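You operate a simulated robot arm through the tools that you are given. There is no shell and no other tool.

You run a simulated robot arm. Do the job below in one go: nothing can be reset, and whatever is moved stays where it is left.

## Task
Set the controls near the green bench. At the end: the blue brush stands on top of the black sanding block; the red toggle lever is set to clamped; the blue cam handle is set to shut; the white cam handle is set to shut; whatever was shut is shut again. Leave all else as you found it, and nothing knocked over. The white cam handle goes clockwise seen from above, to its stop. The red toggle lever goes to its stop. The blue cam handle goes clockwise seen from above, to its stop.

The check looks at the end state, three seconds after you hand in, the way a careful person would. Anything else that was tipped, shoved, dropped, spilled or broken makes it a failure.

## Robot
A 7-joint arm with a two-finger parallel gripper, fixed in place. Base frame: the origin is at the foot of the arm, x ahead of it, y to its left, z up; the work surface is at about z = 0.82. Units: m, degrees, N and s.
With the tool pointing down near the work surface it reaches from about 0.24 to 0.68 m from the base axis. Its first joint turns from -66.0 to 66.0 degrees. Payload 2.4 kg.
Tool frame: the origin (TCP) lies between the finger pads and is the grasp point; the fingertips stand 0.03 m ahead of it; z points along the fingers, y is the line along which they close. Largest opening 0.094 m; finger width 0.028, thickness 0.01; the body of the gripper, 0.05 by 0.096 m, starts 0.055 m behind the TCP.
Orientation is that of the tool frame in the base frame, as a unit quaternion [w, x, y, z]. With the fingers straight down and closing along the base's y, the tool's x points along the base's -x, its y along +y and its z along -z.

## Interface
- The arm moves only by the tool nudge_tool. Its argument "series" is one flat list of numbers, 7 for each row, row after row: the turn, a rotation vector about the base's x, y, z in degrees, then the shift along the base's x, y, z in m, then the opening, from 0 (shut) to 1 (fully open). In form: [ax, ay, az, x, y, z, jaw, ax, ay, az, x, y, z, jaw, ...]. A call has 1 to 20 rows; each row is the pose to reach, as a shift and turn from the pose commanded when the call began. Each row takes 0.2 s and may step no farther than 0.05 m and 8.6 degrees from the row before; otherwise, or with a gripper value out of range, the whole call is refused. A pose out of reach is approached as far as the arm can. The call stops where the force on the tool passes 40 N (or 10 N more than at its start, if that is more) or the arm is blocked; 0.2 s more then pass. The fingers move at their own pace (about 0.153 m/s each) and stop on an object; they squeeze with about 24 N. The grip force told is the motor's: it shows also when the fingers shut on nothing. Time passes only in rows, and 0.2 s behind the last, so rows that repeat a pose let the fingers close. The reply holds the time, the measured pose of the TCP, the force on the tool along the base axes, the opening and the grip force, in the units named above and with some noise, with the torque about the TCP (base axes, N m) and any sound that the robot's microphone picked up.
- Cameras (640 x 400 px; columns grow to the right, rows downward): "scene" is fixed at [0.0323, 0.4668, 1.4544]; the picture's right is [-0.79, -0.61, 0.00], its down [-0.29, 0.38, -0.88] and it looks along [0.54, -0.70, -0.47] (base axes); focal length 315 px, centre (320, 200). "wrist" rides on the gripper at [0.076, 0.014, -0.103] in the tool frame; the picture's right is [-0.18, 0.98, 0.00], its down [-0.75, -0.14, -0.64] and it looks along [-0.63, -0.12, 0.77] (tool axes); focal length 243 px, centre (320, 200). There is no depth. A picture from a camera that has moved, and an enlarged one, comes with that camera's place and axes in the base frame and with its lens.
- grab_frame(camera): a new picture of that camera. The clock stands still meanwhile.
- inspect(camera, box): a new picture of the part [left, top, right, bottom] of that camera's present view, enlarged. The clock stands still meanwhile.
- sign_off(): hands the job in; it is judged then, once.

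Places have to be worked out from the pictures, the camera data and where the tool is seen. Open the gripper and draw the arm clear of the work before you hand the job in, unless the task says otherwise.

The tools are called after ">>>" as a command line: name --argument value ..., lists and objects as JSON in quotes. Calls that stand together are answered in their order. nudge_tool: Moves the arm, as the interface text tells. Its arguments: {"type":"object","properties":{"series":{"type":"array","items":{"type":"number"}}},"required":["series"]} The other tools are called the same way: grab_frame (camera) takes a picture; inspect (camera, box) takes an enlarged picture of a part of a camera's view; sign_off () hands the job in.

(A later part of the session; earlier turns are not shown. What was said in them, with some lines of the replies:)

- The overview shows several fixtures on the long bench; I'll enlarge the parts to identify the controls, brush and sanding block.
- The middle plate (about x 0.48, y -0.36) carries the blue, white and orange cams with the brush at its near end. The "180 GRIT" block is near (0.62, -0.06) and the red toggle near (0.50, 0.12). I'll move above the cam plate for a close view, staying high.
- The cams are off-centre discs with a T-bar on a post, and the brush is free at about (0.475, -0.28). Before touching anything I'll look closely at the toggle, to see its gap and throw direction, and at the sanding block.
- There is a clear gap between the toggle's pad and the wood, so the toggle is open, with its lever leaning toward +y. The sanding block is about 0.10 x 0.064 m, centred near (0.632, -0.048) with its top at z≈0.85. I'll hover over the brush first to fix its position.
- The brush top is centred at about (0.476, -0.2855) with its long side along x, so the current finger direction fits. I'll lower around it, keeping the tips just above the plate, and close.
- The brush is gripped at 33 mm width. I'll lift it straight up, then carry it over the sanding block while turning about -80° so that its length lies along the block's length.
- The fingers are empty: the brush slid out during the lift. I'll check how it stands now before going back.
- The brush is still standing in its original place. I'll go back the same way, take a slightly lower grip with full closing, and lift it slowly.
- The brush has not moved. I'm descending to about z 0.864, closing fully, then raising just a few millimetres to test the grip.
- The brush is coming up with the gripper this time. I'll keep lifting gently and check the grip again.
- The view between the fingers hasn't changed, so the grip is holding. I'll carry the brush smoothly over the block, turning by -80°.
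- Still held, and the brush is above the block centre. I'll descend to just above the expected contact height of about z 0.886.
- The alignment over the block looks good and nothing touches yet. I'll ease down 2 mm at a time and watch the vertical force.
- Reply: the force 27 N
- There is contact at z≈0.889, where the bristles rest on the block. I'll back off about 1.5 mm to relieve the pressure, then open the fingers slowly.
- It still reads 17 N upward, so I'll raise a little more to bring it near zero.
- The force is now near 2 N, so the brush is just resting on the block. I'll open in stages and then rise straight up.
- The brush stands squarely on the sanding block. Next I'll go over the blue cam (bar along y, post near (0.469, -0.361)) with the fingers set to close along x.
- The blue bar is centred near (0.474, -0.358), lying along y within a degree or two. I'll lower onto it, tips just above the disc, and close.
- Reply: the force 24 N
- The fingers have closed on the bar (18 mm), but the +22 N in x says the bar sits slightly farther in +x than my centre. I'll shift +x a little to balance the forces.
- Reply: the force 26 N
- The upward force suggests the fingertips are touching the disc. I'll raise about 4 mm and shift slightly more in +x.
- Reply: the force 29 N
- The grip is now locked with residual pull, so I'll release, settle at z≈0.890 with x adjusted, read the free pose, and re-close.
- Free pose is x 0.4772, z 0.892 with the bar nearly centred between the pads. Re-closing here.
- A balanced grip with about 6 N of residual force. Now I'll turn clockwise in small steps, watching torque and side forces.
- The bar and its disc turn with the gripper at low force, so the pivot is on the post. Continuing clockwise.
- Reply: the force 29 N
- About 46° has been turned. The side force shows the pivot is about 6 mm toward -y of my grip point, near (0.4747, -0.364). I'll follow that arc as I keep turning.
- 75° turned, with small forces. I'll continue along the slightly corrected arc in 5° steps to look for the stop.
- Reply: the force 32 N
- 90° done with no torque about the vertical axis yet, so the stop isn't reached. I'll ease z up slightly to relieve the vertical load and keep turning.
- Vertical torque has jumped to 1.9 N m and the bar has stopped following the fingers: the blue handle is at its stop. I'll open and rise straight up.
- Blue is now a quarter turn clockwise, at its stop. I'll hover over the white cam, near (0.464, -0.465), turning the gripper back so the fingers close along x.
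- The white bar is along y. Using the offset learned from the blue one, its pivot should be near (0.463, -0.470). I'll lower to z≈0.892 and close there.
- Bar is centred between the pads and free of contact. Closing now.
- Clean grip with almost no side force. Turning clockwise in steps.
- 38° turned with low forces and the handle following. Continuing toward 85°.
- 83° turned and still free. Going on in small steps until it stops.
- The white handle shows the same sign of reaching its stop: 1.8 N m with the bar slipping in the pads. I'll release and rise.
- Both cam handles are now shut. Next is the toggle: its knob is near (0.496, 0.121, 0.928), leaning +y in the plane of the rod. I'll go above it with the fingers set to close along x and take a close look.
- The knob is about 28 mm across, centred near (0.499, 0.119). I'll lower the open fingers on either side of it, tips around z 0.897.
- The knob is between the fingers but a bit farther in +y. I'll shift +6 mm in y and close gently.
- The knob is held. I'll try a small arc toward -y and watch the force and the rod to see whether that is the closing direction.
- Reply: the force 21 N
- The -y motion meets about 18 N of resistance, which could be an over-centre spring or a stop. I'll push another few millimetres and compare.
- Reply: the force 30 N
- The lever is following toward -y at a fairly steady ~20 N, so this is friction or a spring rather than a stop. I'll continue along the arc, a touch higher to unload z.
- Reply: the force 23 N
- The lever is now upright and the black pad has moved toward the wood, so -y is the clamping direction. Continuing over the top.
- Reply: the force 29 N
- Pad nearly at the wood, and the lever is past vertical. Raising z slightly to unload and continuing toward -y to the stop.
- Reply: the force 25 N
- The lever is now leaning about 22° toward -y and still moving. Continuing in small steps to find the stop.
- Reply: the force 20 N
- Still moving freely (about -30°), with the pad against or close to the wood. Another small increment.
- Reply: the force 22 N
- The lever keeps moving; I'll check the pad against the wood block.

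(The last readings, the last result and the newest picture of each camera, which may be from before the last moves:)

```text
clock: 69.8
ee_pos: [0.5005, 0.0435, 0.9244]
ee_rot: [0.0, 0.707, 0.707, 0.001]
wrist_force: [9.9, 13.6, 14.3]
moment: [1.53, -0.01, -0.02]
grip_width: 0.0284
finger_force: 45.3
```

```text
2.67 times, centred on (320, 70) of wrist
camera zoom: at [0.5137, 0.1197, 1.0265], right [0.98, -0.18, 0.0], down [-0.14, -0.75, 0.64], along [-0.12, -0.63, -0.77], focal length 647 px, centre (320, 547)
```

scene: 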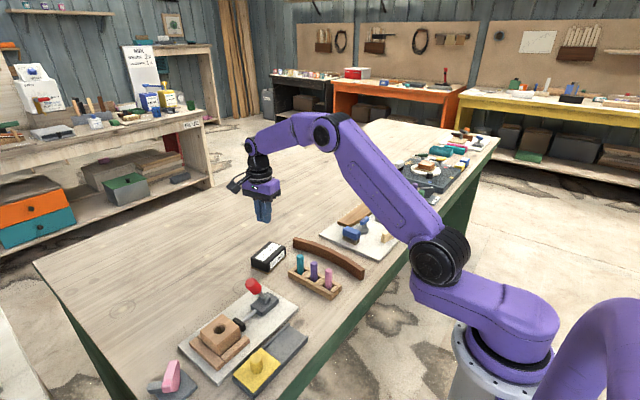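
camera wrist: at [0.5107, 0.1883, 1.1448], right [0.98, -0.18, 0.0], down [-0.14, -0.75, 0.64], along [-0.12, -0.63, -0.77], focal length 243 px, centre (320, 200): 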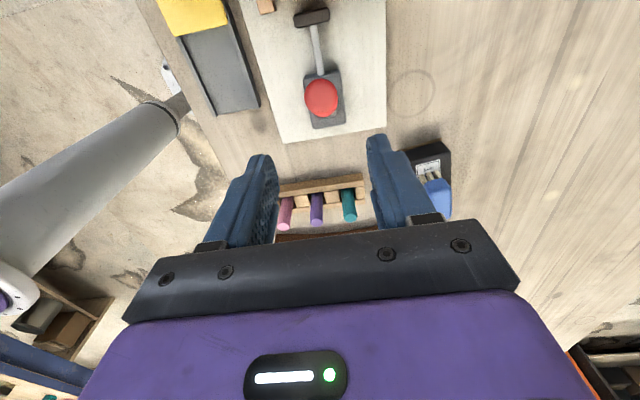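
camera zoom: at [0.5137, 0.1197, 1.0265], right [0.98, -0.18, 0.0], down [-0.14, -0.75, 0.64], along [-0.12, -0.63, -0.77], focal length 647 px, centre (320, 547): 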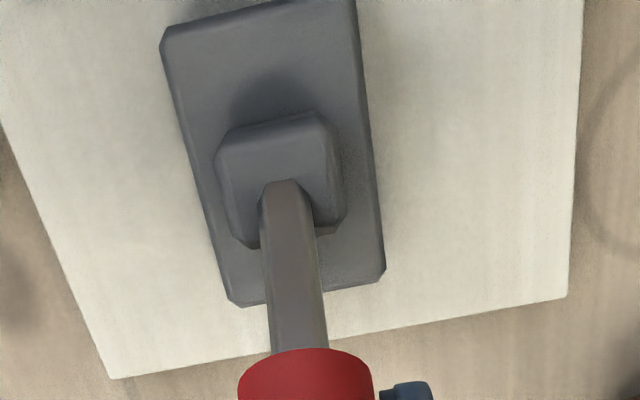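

The rod has pushed the pad up to the wood, as clamping should. Force hasn't risen to a stop value yet, so I'll continue following the arc.

>>> nudge_tool --series '[0, 0, 0, 0, -0.003, -0.002, 0.25, 0, 0, 0, 0, -0.006, -0.0043, 0.25, 0, 0, 0, 0, -0.009, -0.007, 0.25, 0, 0, 0, 0, -0.009, -0.007, 0.25]'

>>> inspect --camera "scene" --box '[180, 220, 310, 330]'

>>> inspect --camera "wrist" --box '[200, 60, 440, 230]'

```text
clock: 70.3
ee_pos: [0.4995, 0.0415, 0.9243]
ee_rot: [0.001, 0.706, 0.708, 0.002]
wrist_force: [-3.3, 1.8, 5.1]
moment: [-0.79, 0.03, -0.09]
grip_width: 0.0283
finger_force: 44.9
stopped in row 2: the force on the tool passed its limit at 45 N (the readings are from after the stop); the commanded pose is now the measured one
```

```text
3.64 times, centred on (245, 275) of scene
camera zoom: at [0.0322, 0.4669, 1.4543], right [-0.79, -0.61, 0.0], down [-0.29, 0.38, -0.88], along [0.54, -0.7, -0.47], focal length 1146 px, centre (593, -73)
```

zoom: 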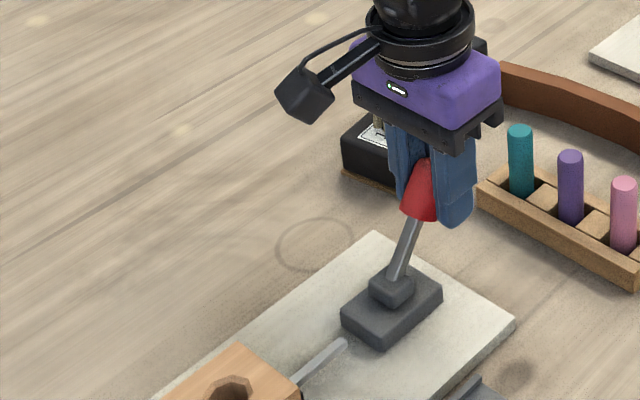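

```text
2.35 times, centred on (320, 145) of wrist
camera zoom: at [0.5134, 0.119, 1.0261], right [0.98, -0.18, 0.0], down [-0.14, -0.75, 0.64], along [-0.11, -0.63, -0.77], focal length 571 px, centre (320, 329)
```

zoom: 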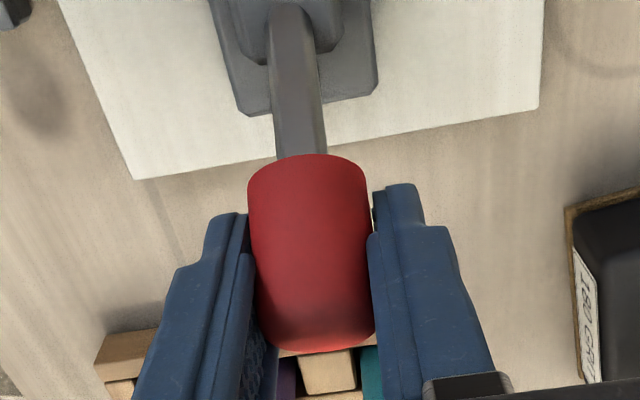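

The force rose sharply to 45 N: the lever is at its stop, with the pad on the wood. I'll open the fingers, rise clear and check that it stays.

>>> nudge_tool --series '[0, 0, 0, 0, 0, 0, 0.35, 0, 0, 0, 0, 0, 0, 0.5, 0, 0, 0, 0, 0, 0, 0.6, 0, 0, 0, 0, 0, 0.02, 0.6, 0, 0, 0, 0, 0, 0.06, 0.6, 0, 0, 0, 0, 0, 0.1, 0.6]'

>>> inspect --camera "scene" --box '[180, 220, 310, 330]'

>>> inspect --camera "wrist" --box '[200, 30, 440, 200]'

```text
clock: 71.7
ee_pos: [0.4996, 0.0415, 1.0238]
ee_rot: [0.001, 0.706, 0.708, 0.001]
wrist_force: [0.0, 0.1, 0.5]
moment: [0.0, -0.02, 0.0]
grip_width: 0.0563
finger_force: 0.2
```

```text
3.64 times, centred on (245, 275) of scene
camera zoom: at [0.0323, 0.4668, 1.4544], right [-0.79, -0.61, 0.0], down [-0.29, 0.38, -0.88], along [0.54, -0.7, -0.47], focal length 1146 px, centre (593, -73)
```

zoom: 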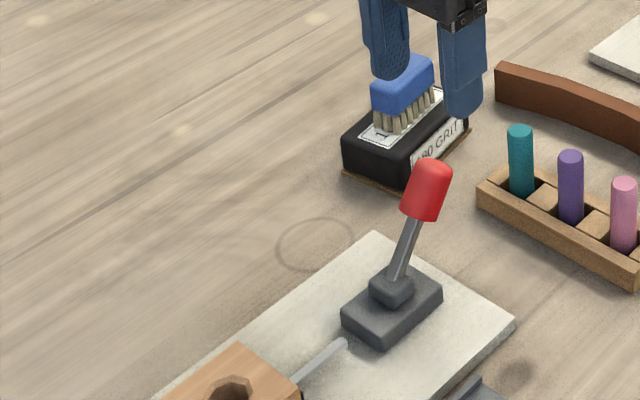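

```text
2.35 times, centred on (320, 115) of wrist
camera zoom: at [0.5132, 0.1179, 1.1263], right [0.98, -0.18, 0.0], down [-0.14, -0.75, 0.64], along [-0.11, -0.63, -0.77], focal length 571 px, centre (320, 400)
```

zoom: 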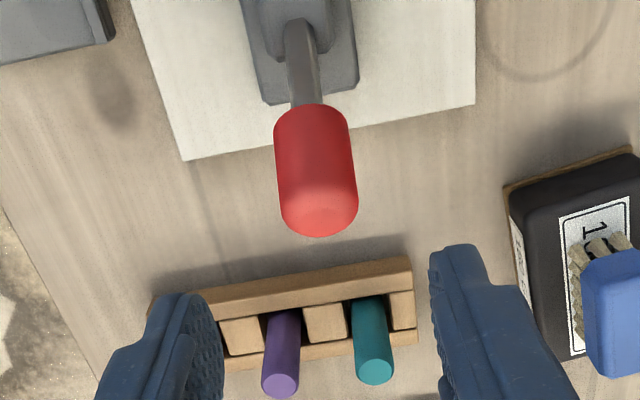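

The lever stays put. To be sure the 45 N really was the stop, I'll come round with closed fingers on its +y side and give it a firm confirming push toward -y.

>>> nudge_tool --series '[0, 0, 0, 0, 0.03, 0, 0.3, 0, 0, 0, 0, 0.06, 0, 0, 0, 0, 0, 0, 0.08, 0, 0, 0, 0, 0, 0, 0.08, -0.04, 0, 0, 0, 0, 0, 0.08, -0.079, 0, 0, 0, 0, 0, 0.07, -0.079, 0, 0, 0, 0, 0, 0.06, -0.079, 0]'

>>> inspect --camera "scene" --box '[180, 220, 310, 330]'

>>> inspect --camera "wrist" --box '[200, 60, 440, 230]'

```text
clock: 73.3
ee_pos: [0.5008, 0.1023, 0.9442]
ee_rot: [0.0, 0.706, 0.708, 0.002]
wrist_force: [-0.2, -0.5, -0.3]
moment: [-0.01, -0.01, 0.01]
grip_width: 0.0
finger_force: 24.1
```

```text
3.64 times, centred on (245, 275) of scene
camera zoom: at [0.0323, 0.4668, 1.4544], right [-0.79, -0.61, 0.0], down [-0.29, 0.38, -0.88], along [0.54, -0.7, -0.47], focal length 1146 px, centre (593, -73)
```

zoom: 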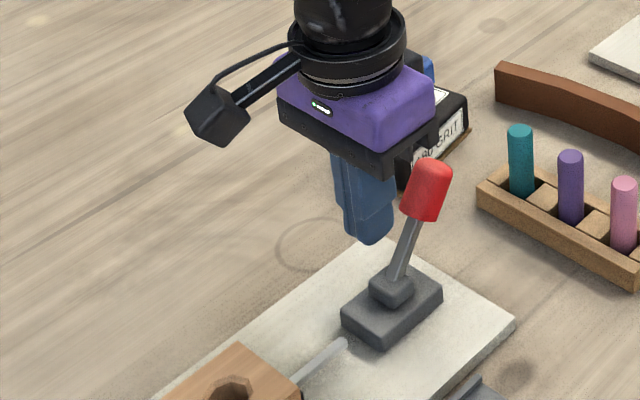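

```text
2.35 times, centred on (320, 145) of wrist
camera zoom: at [0.5137, 0.1782, 1.0467], right [0.98, -0.18, 0.0], down [-0.14, -0.75, 0.64], along [-0.11, -0.63, -0.77], focal length 571 px, centre (320, 329)
```

zoom: 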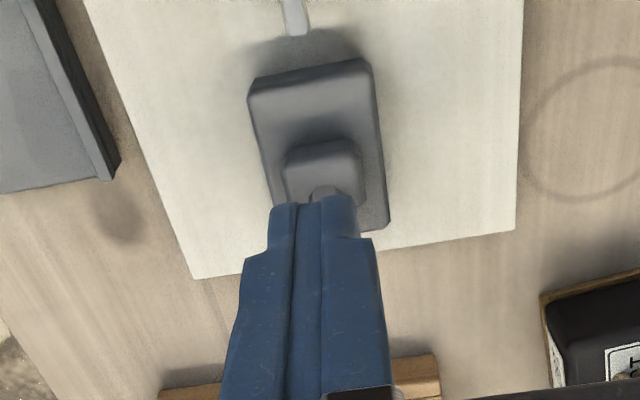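

No contact yet. Now a slow push toward -y, a couple of millimetres per row.

>>> nudge_tool --series '[0, 0, 0, 0, -0.006, 0, 0, 0, 0, 0, 0, -0.01, 0, 0, 0, 0, 0, 0, -0.013, 0, 0, 0, 0, 0, 0, -0.015, 0, 0, 0, 0, 0, 0, -0.017, 0, 0]'

```text
clock: 74.5
ee_pos: [0.5003, 0.0858, 0.9437]
ee_rot: [0.001, 0.707, 0.707, 0.002]
wrist_force: [0.3, -0.2, 1.0]
moment: [-0.02, -0.01, -0.01]
grip_width: 0.0002
finger_force: 24.1
```

Still free at y 0.086; pushing on in small steps.

>>> nudge_tool --series '[0, 0, 0, 0, -0.002, 0, 0, 0, 0, 0, 0, -0.004, 0, 0, 0, 0, 0, 0, -0.006, 0, 0, 0, 0, 0, 0, -0.008, 0, 0, 0, 0, 0, 0, -0.01, 0, 0]'

```text
clock: 75.7
ee_pos: [0.4995, 0.0807, 0.9446]
ee_rot: [0.001, 0.703, 0.711, 0.003]
wrist_force: [-1.6, 34.4, 6.3]
moment: [0.98, 0.06, -0.01]
grip_width: 0.0001
finger_force: 23.8
```

The force builds to 34 N within a few millimetres. One more short push to see whether anything gives.

>>> nudge_tool --series '[0, 0, 0, 0, -0.001, 0, 0, 0, 0, 0, 0, -0.002, 0, 0, 0, 0, 0, 0, -0.002, 0, 0]'

>>> inspect --camera "scene" --box '[180, 220, 310, 330]'

```text
clock: 76.5
ee_pos: [0.5012, 0.0801, 0.9463]
ee_rot: [0.0, 0.704, 0.711, 0.004]
wrist_force: [1.9, 40.2, 8.4]
moment: [1.11, -0.06, 0.04]
grip_width: 0.0
finger_force: 24.3
```

```text
3.64 times, centred on (245, 275) of scene
camera zoom: at [0.0322, 0.4679, 1.454], right [-0.79, -0.61, 0.0], down [-0.29, 0.38, -0.88], along [0.54, -0.7, -0.47], focal length 1146 px, centre (593, -73)
```

zoom: 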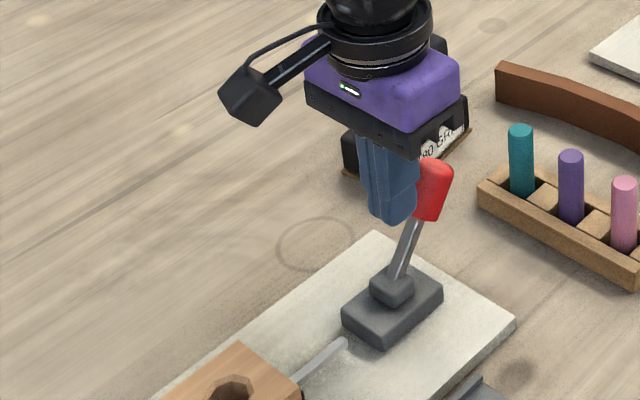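

It is solid at 40 N, so the toggle is at its clamped stop. I'll back off toward +y, rise, open, and draw the arm clear.

>>> nudge_tool --series '[0, 0, 0, 0, 0.01, 0, 0, 0, 0, 0, 0, 0.03, 0, 0, 0, 0, 0, 0, 0.04, 0.03, 0, 0, 0, 0, 0, 0.04, 0.08, 0.3, 0, 0, 0, -0.03, 0.03, 0.12, 0.6, 0, 0, 0, -0.06, 0.02, 0.16, 1, 0, 0, 8, -0.09, 0, 0.19, 1, 0, 0, 16, -0.12, -0.02, 0.22, 1, 0, 0, 24, -0.15, -0.04, 0.24, 1, 0, 0, 32, -0.17, -0.06, 0.25, 1]'

>>> grab_frame --camera "scene"

>>> inspect --camera "scene" --box '[140, 230, 340, 400]'

>>> inspect --camera "scene" --box '[310, 170, 450, 260]'

```text
refused: row 5 steps farther than a row can; nothing moved
```

```text
taken
```

scene: 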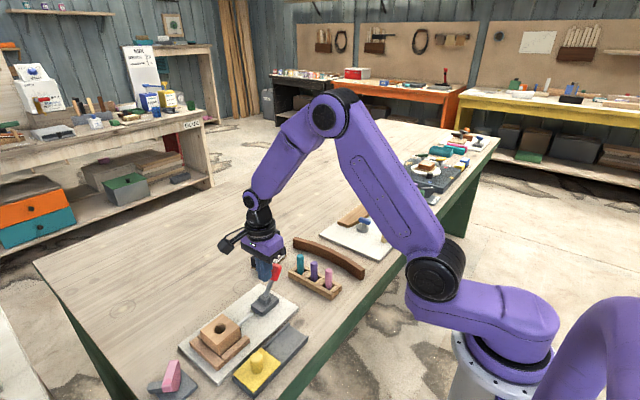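

```text
2.35 times, centred on (240, 315) of scene
camera zoom: at [0.0322, 0.4679, 1.454], right [-0.79, -0.61, 0.0], down [-0.29, 0.38, -0.88], along [0.54, -0.7, -0.47], focal length 742 px, centre (508, -71)
```

zoom: 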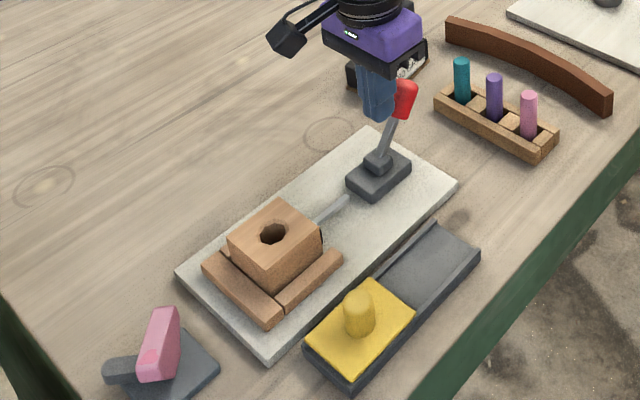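

```text
4.44 times, centred on (380, 215) of scene
camera zoom: at [0.0322, 0.4679, 1.454], right [-0.79, -0.61, 0.0], down [-0.29, 0.38, -0.88], along [0.54, -0.7, -0.47], focal length 1401 px, centre (53, 133)
```

zoom: 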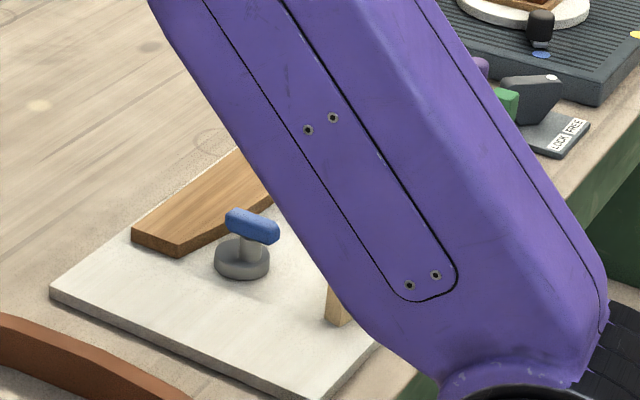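

That call was refused because one step was too long, so nothing moved. I'll repeat the retreat with smaller steps.

>>> nudge_tool --series '[0, 0, 0, 0, 0.01, 0, 0, 0, 0, 0, 0, 0.03, 0, 0, 0, 0, 0, 0, 0.04, 0.03, 0, 0, 0, 0, 0, 0.04, 0.07, 0.3, 0, 0, 0, -0.02, 0.04, 0.1, 0.6, 0, 0, 0, -0.04, 0.03, 0.13, 1, 0, 0, 8, -0.065, 0.015, 0.15, 1, 0, 0, 16, -0.09, 0, 0.17, 1, 0, 0, 24, -0.115, -0.02, 0.19, 1, 0, 0, 32, -0.14, -0.04, 0.21, 1, 0, 0, 40, -0.165, -0.06, 0.23, 1]'

>>> grab_frame --camera "scene"

>>> inspect --camera "scene" --box '[140, 230, 340, 400]'

>>> inspect --camera "scene" --box '[310, 170, 450, 260]'

>>> grab_frame --camera "wrist"

```text
clock: 78.9
ee_pos: [0.3351, 0.0128, 1.1743]
ee_rot: [0.0, 0.42, 0.907, 0.002]
wrist_force: [-0.8, 0.4, -0.1]
moment: [-0.01, 0.0, -0.01]
grip_width: 0.094
finger_force: 0.1
```

```text
taken
```

scene: 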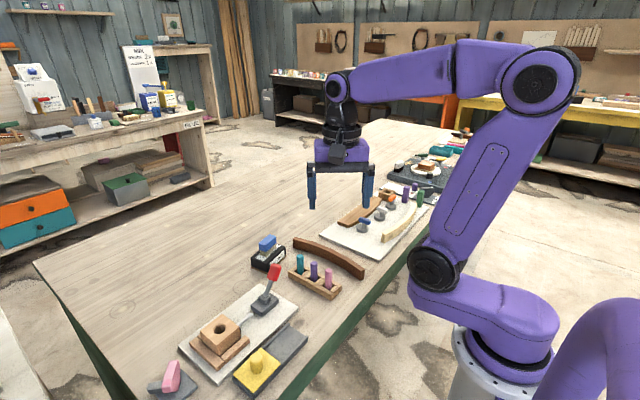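

```text
2.35 times, centred on (240, 315) of scene
camera zoom: at [0.0323, 0.4668, 1.4544], right [-0.79, -0.61, 0.0], down [-0.29, 0.38, -0.88], along [0.54, -0.7, -0.47], focal length 742 px, centre (508, -71)
```

zoom: 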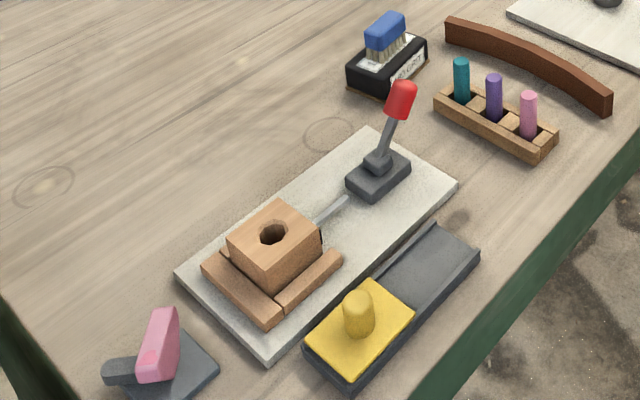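

```text
4.44 times, centred on (380, 215) of scene
camera zoom: at [0.0323, 0.4668, 1.4544], right [-0.79, -0.61, 0.0], down [-0.29, 0.38, -0.88], along [0.54, -0.7, -0.47], focal length 1401 px, centre (53, 133)
```

zoom: 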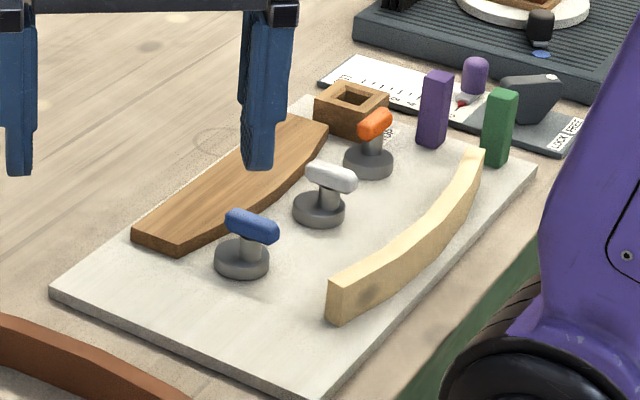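

```text
taken
camera wrist: at [0.2965, 0.0808, 1.2769], right [0.87, 0.49, 0.0], down [0.38, -0.67, 0.64], along [0.32, -0.56, -0.77], focal length 243 px, centre (320, 200)
```

wrist: 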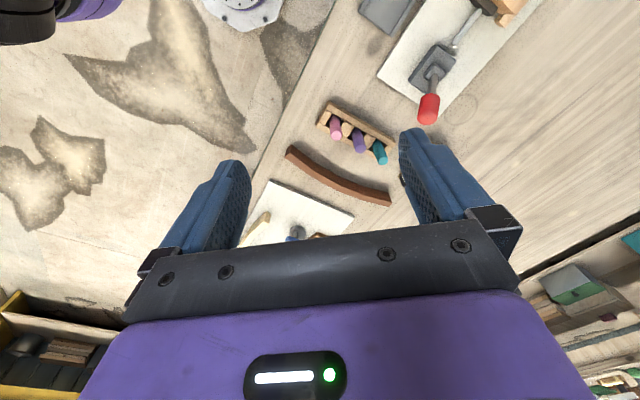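

The brush stands on the sanding block, the red toggle is over with its pad on the wood, and the blue and white handles are each a quarter turn clockwise at their stops. Everything else sits where it did in the first pictures. The gripper is open and clear, so I'm handing in.

>>> sign_off

```text
The job is handed in.
```

I've handed the job in with every setting you asked for in place. The check hasn't reported back yet.

- **Brush:** the blue brush stands upright on the black sanding block. It slipped out of the gripper on the first lift but stayed standing where it was, and the second grip held.
- **Blue and white cam handles:** both are turned about 90° clockwise to their stops. At each stop the turning force jumped and the handle stopped following the fingers.
- **Red toggle lever:** it is clamped. Its pad is pressed against the wood, and a confirming 40 N push did not move it any further.
- **Everything else:** nothing shut had to be opened. In the final pictures I saw nothing else moved or knocked over. The gripper is open and the arm is clear of the bench.
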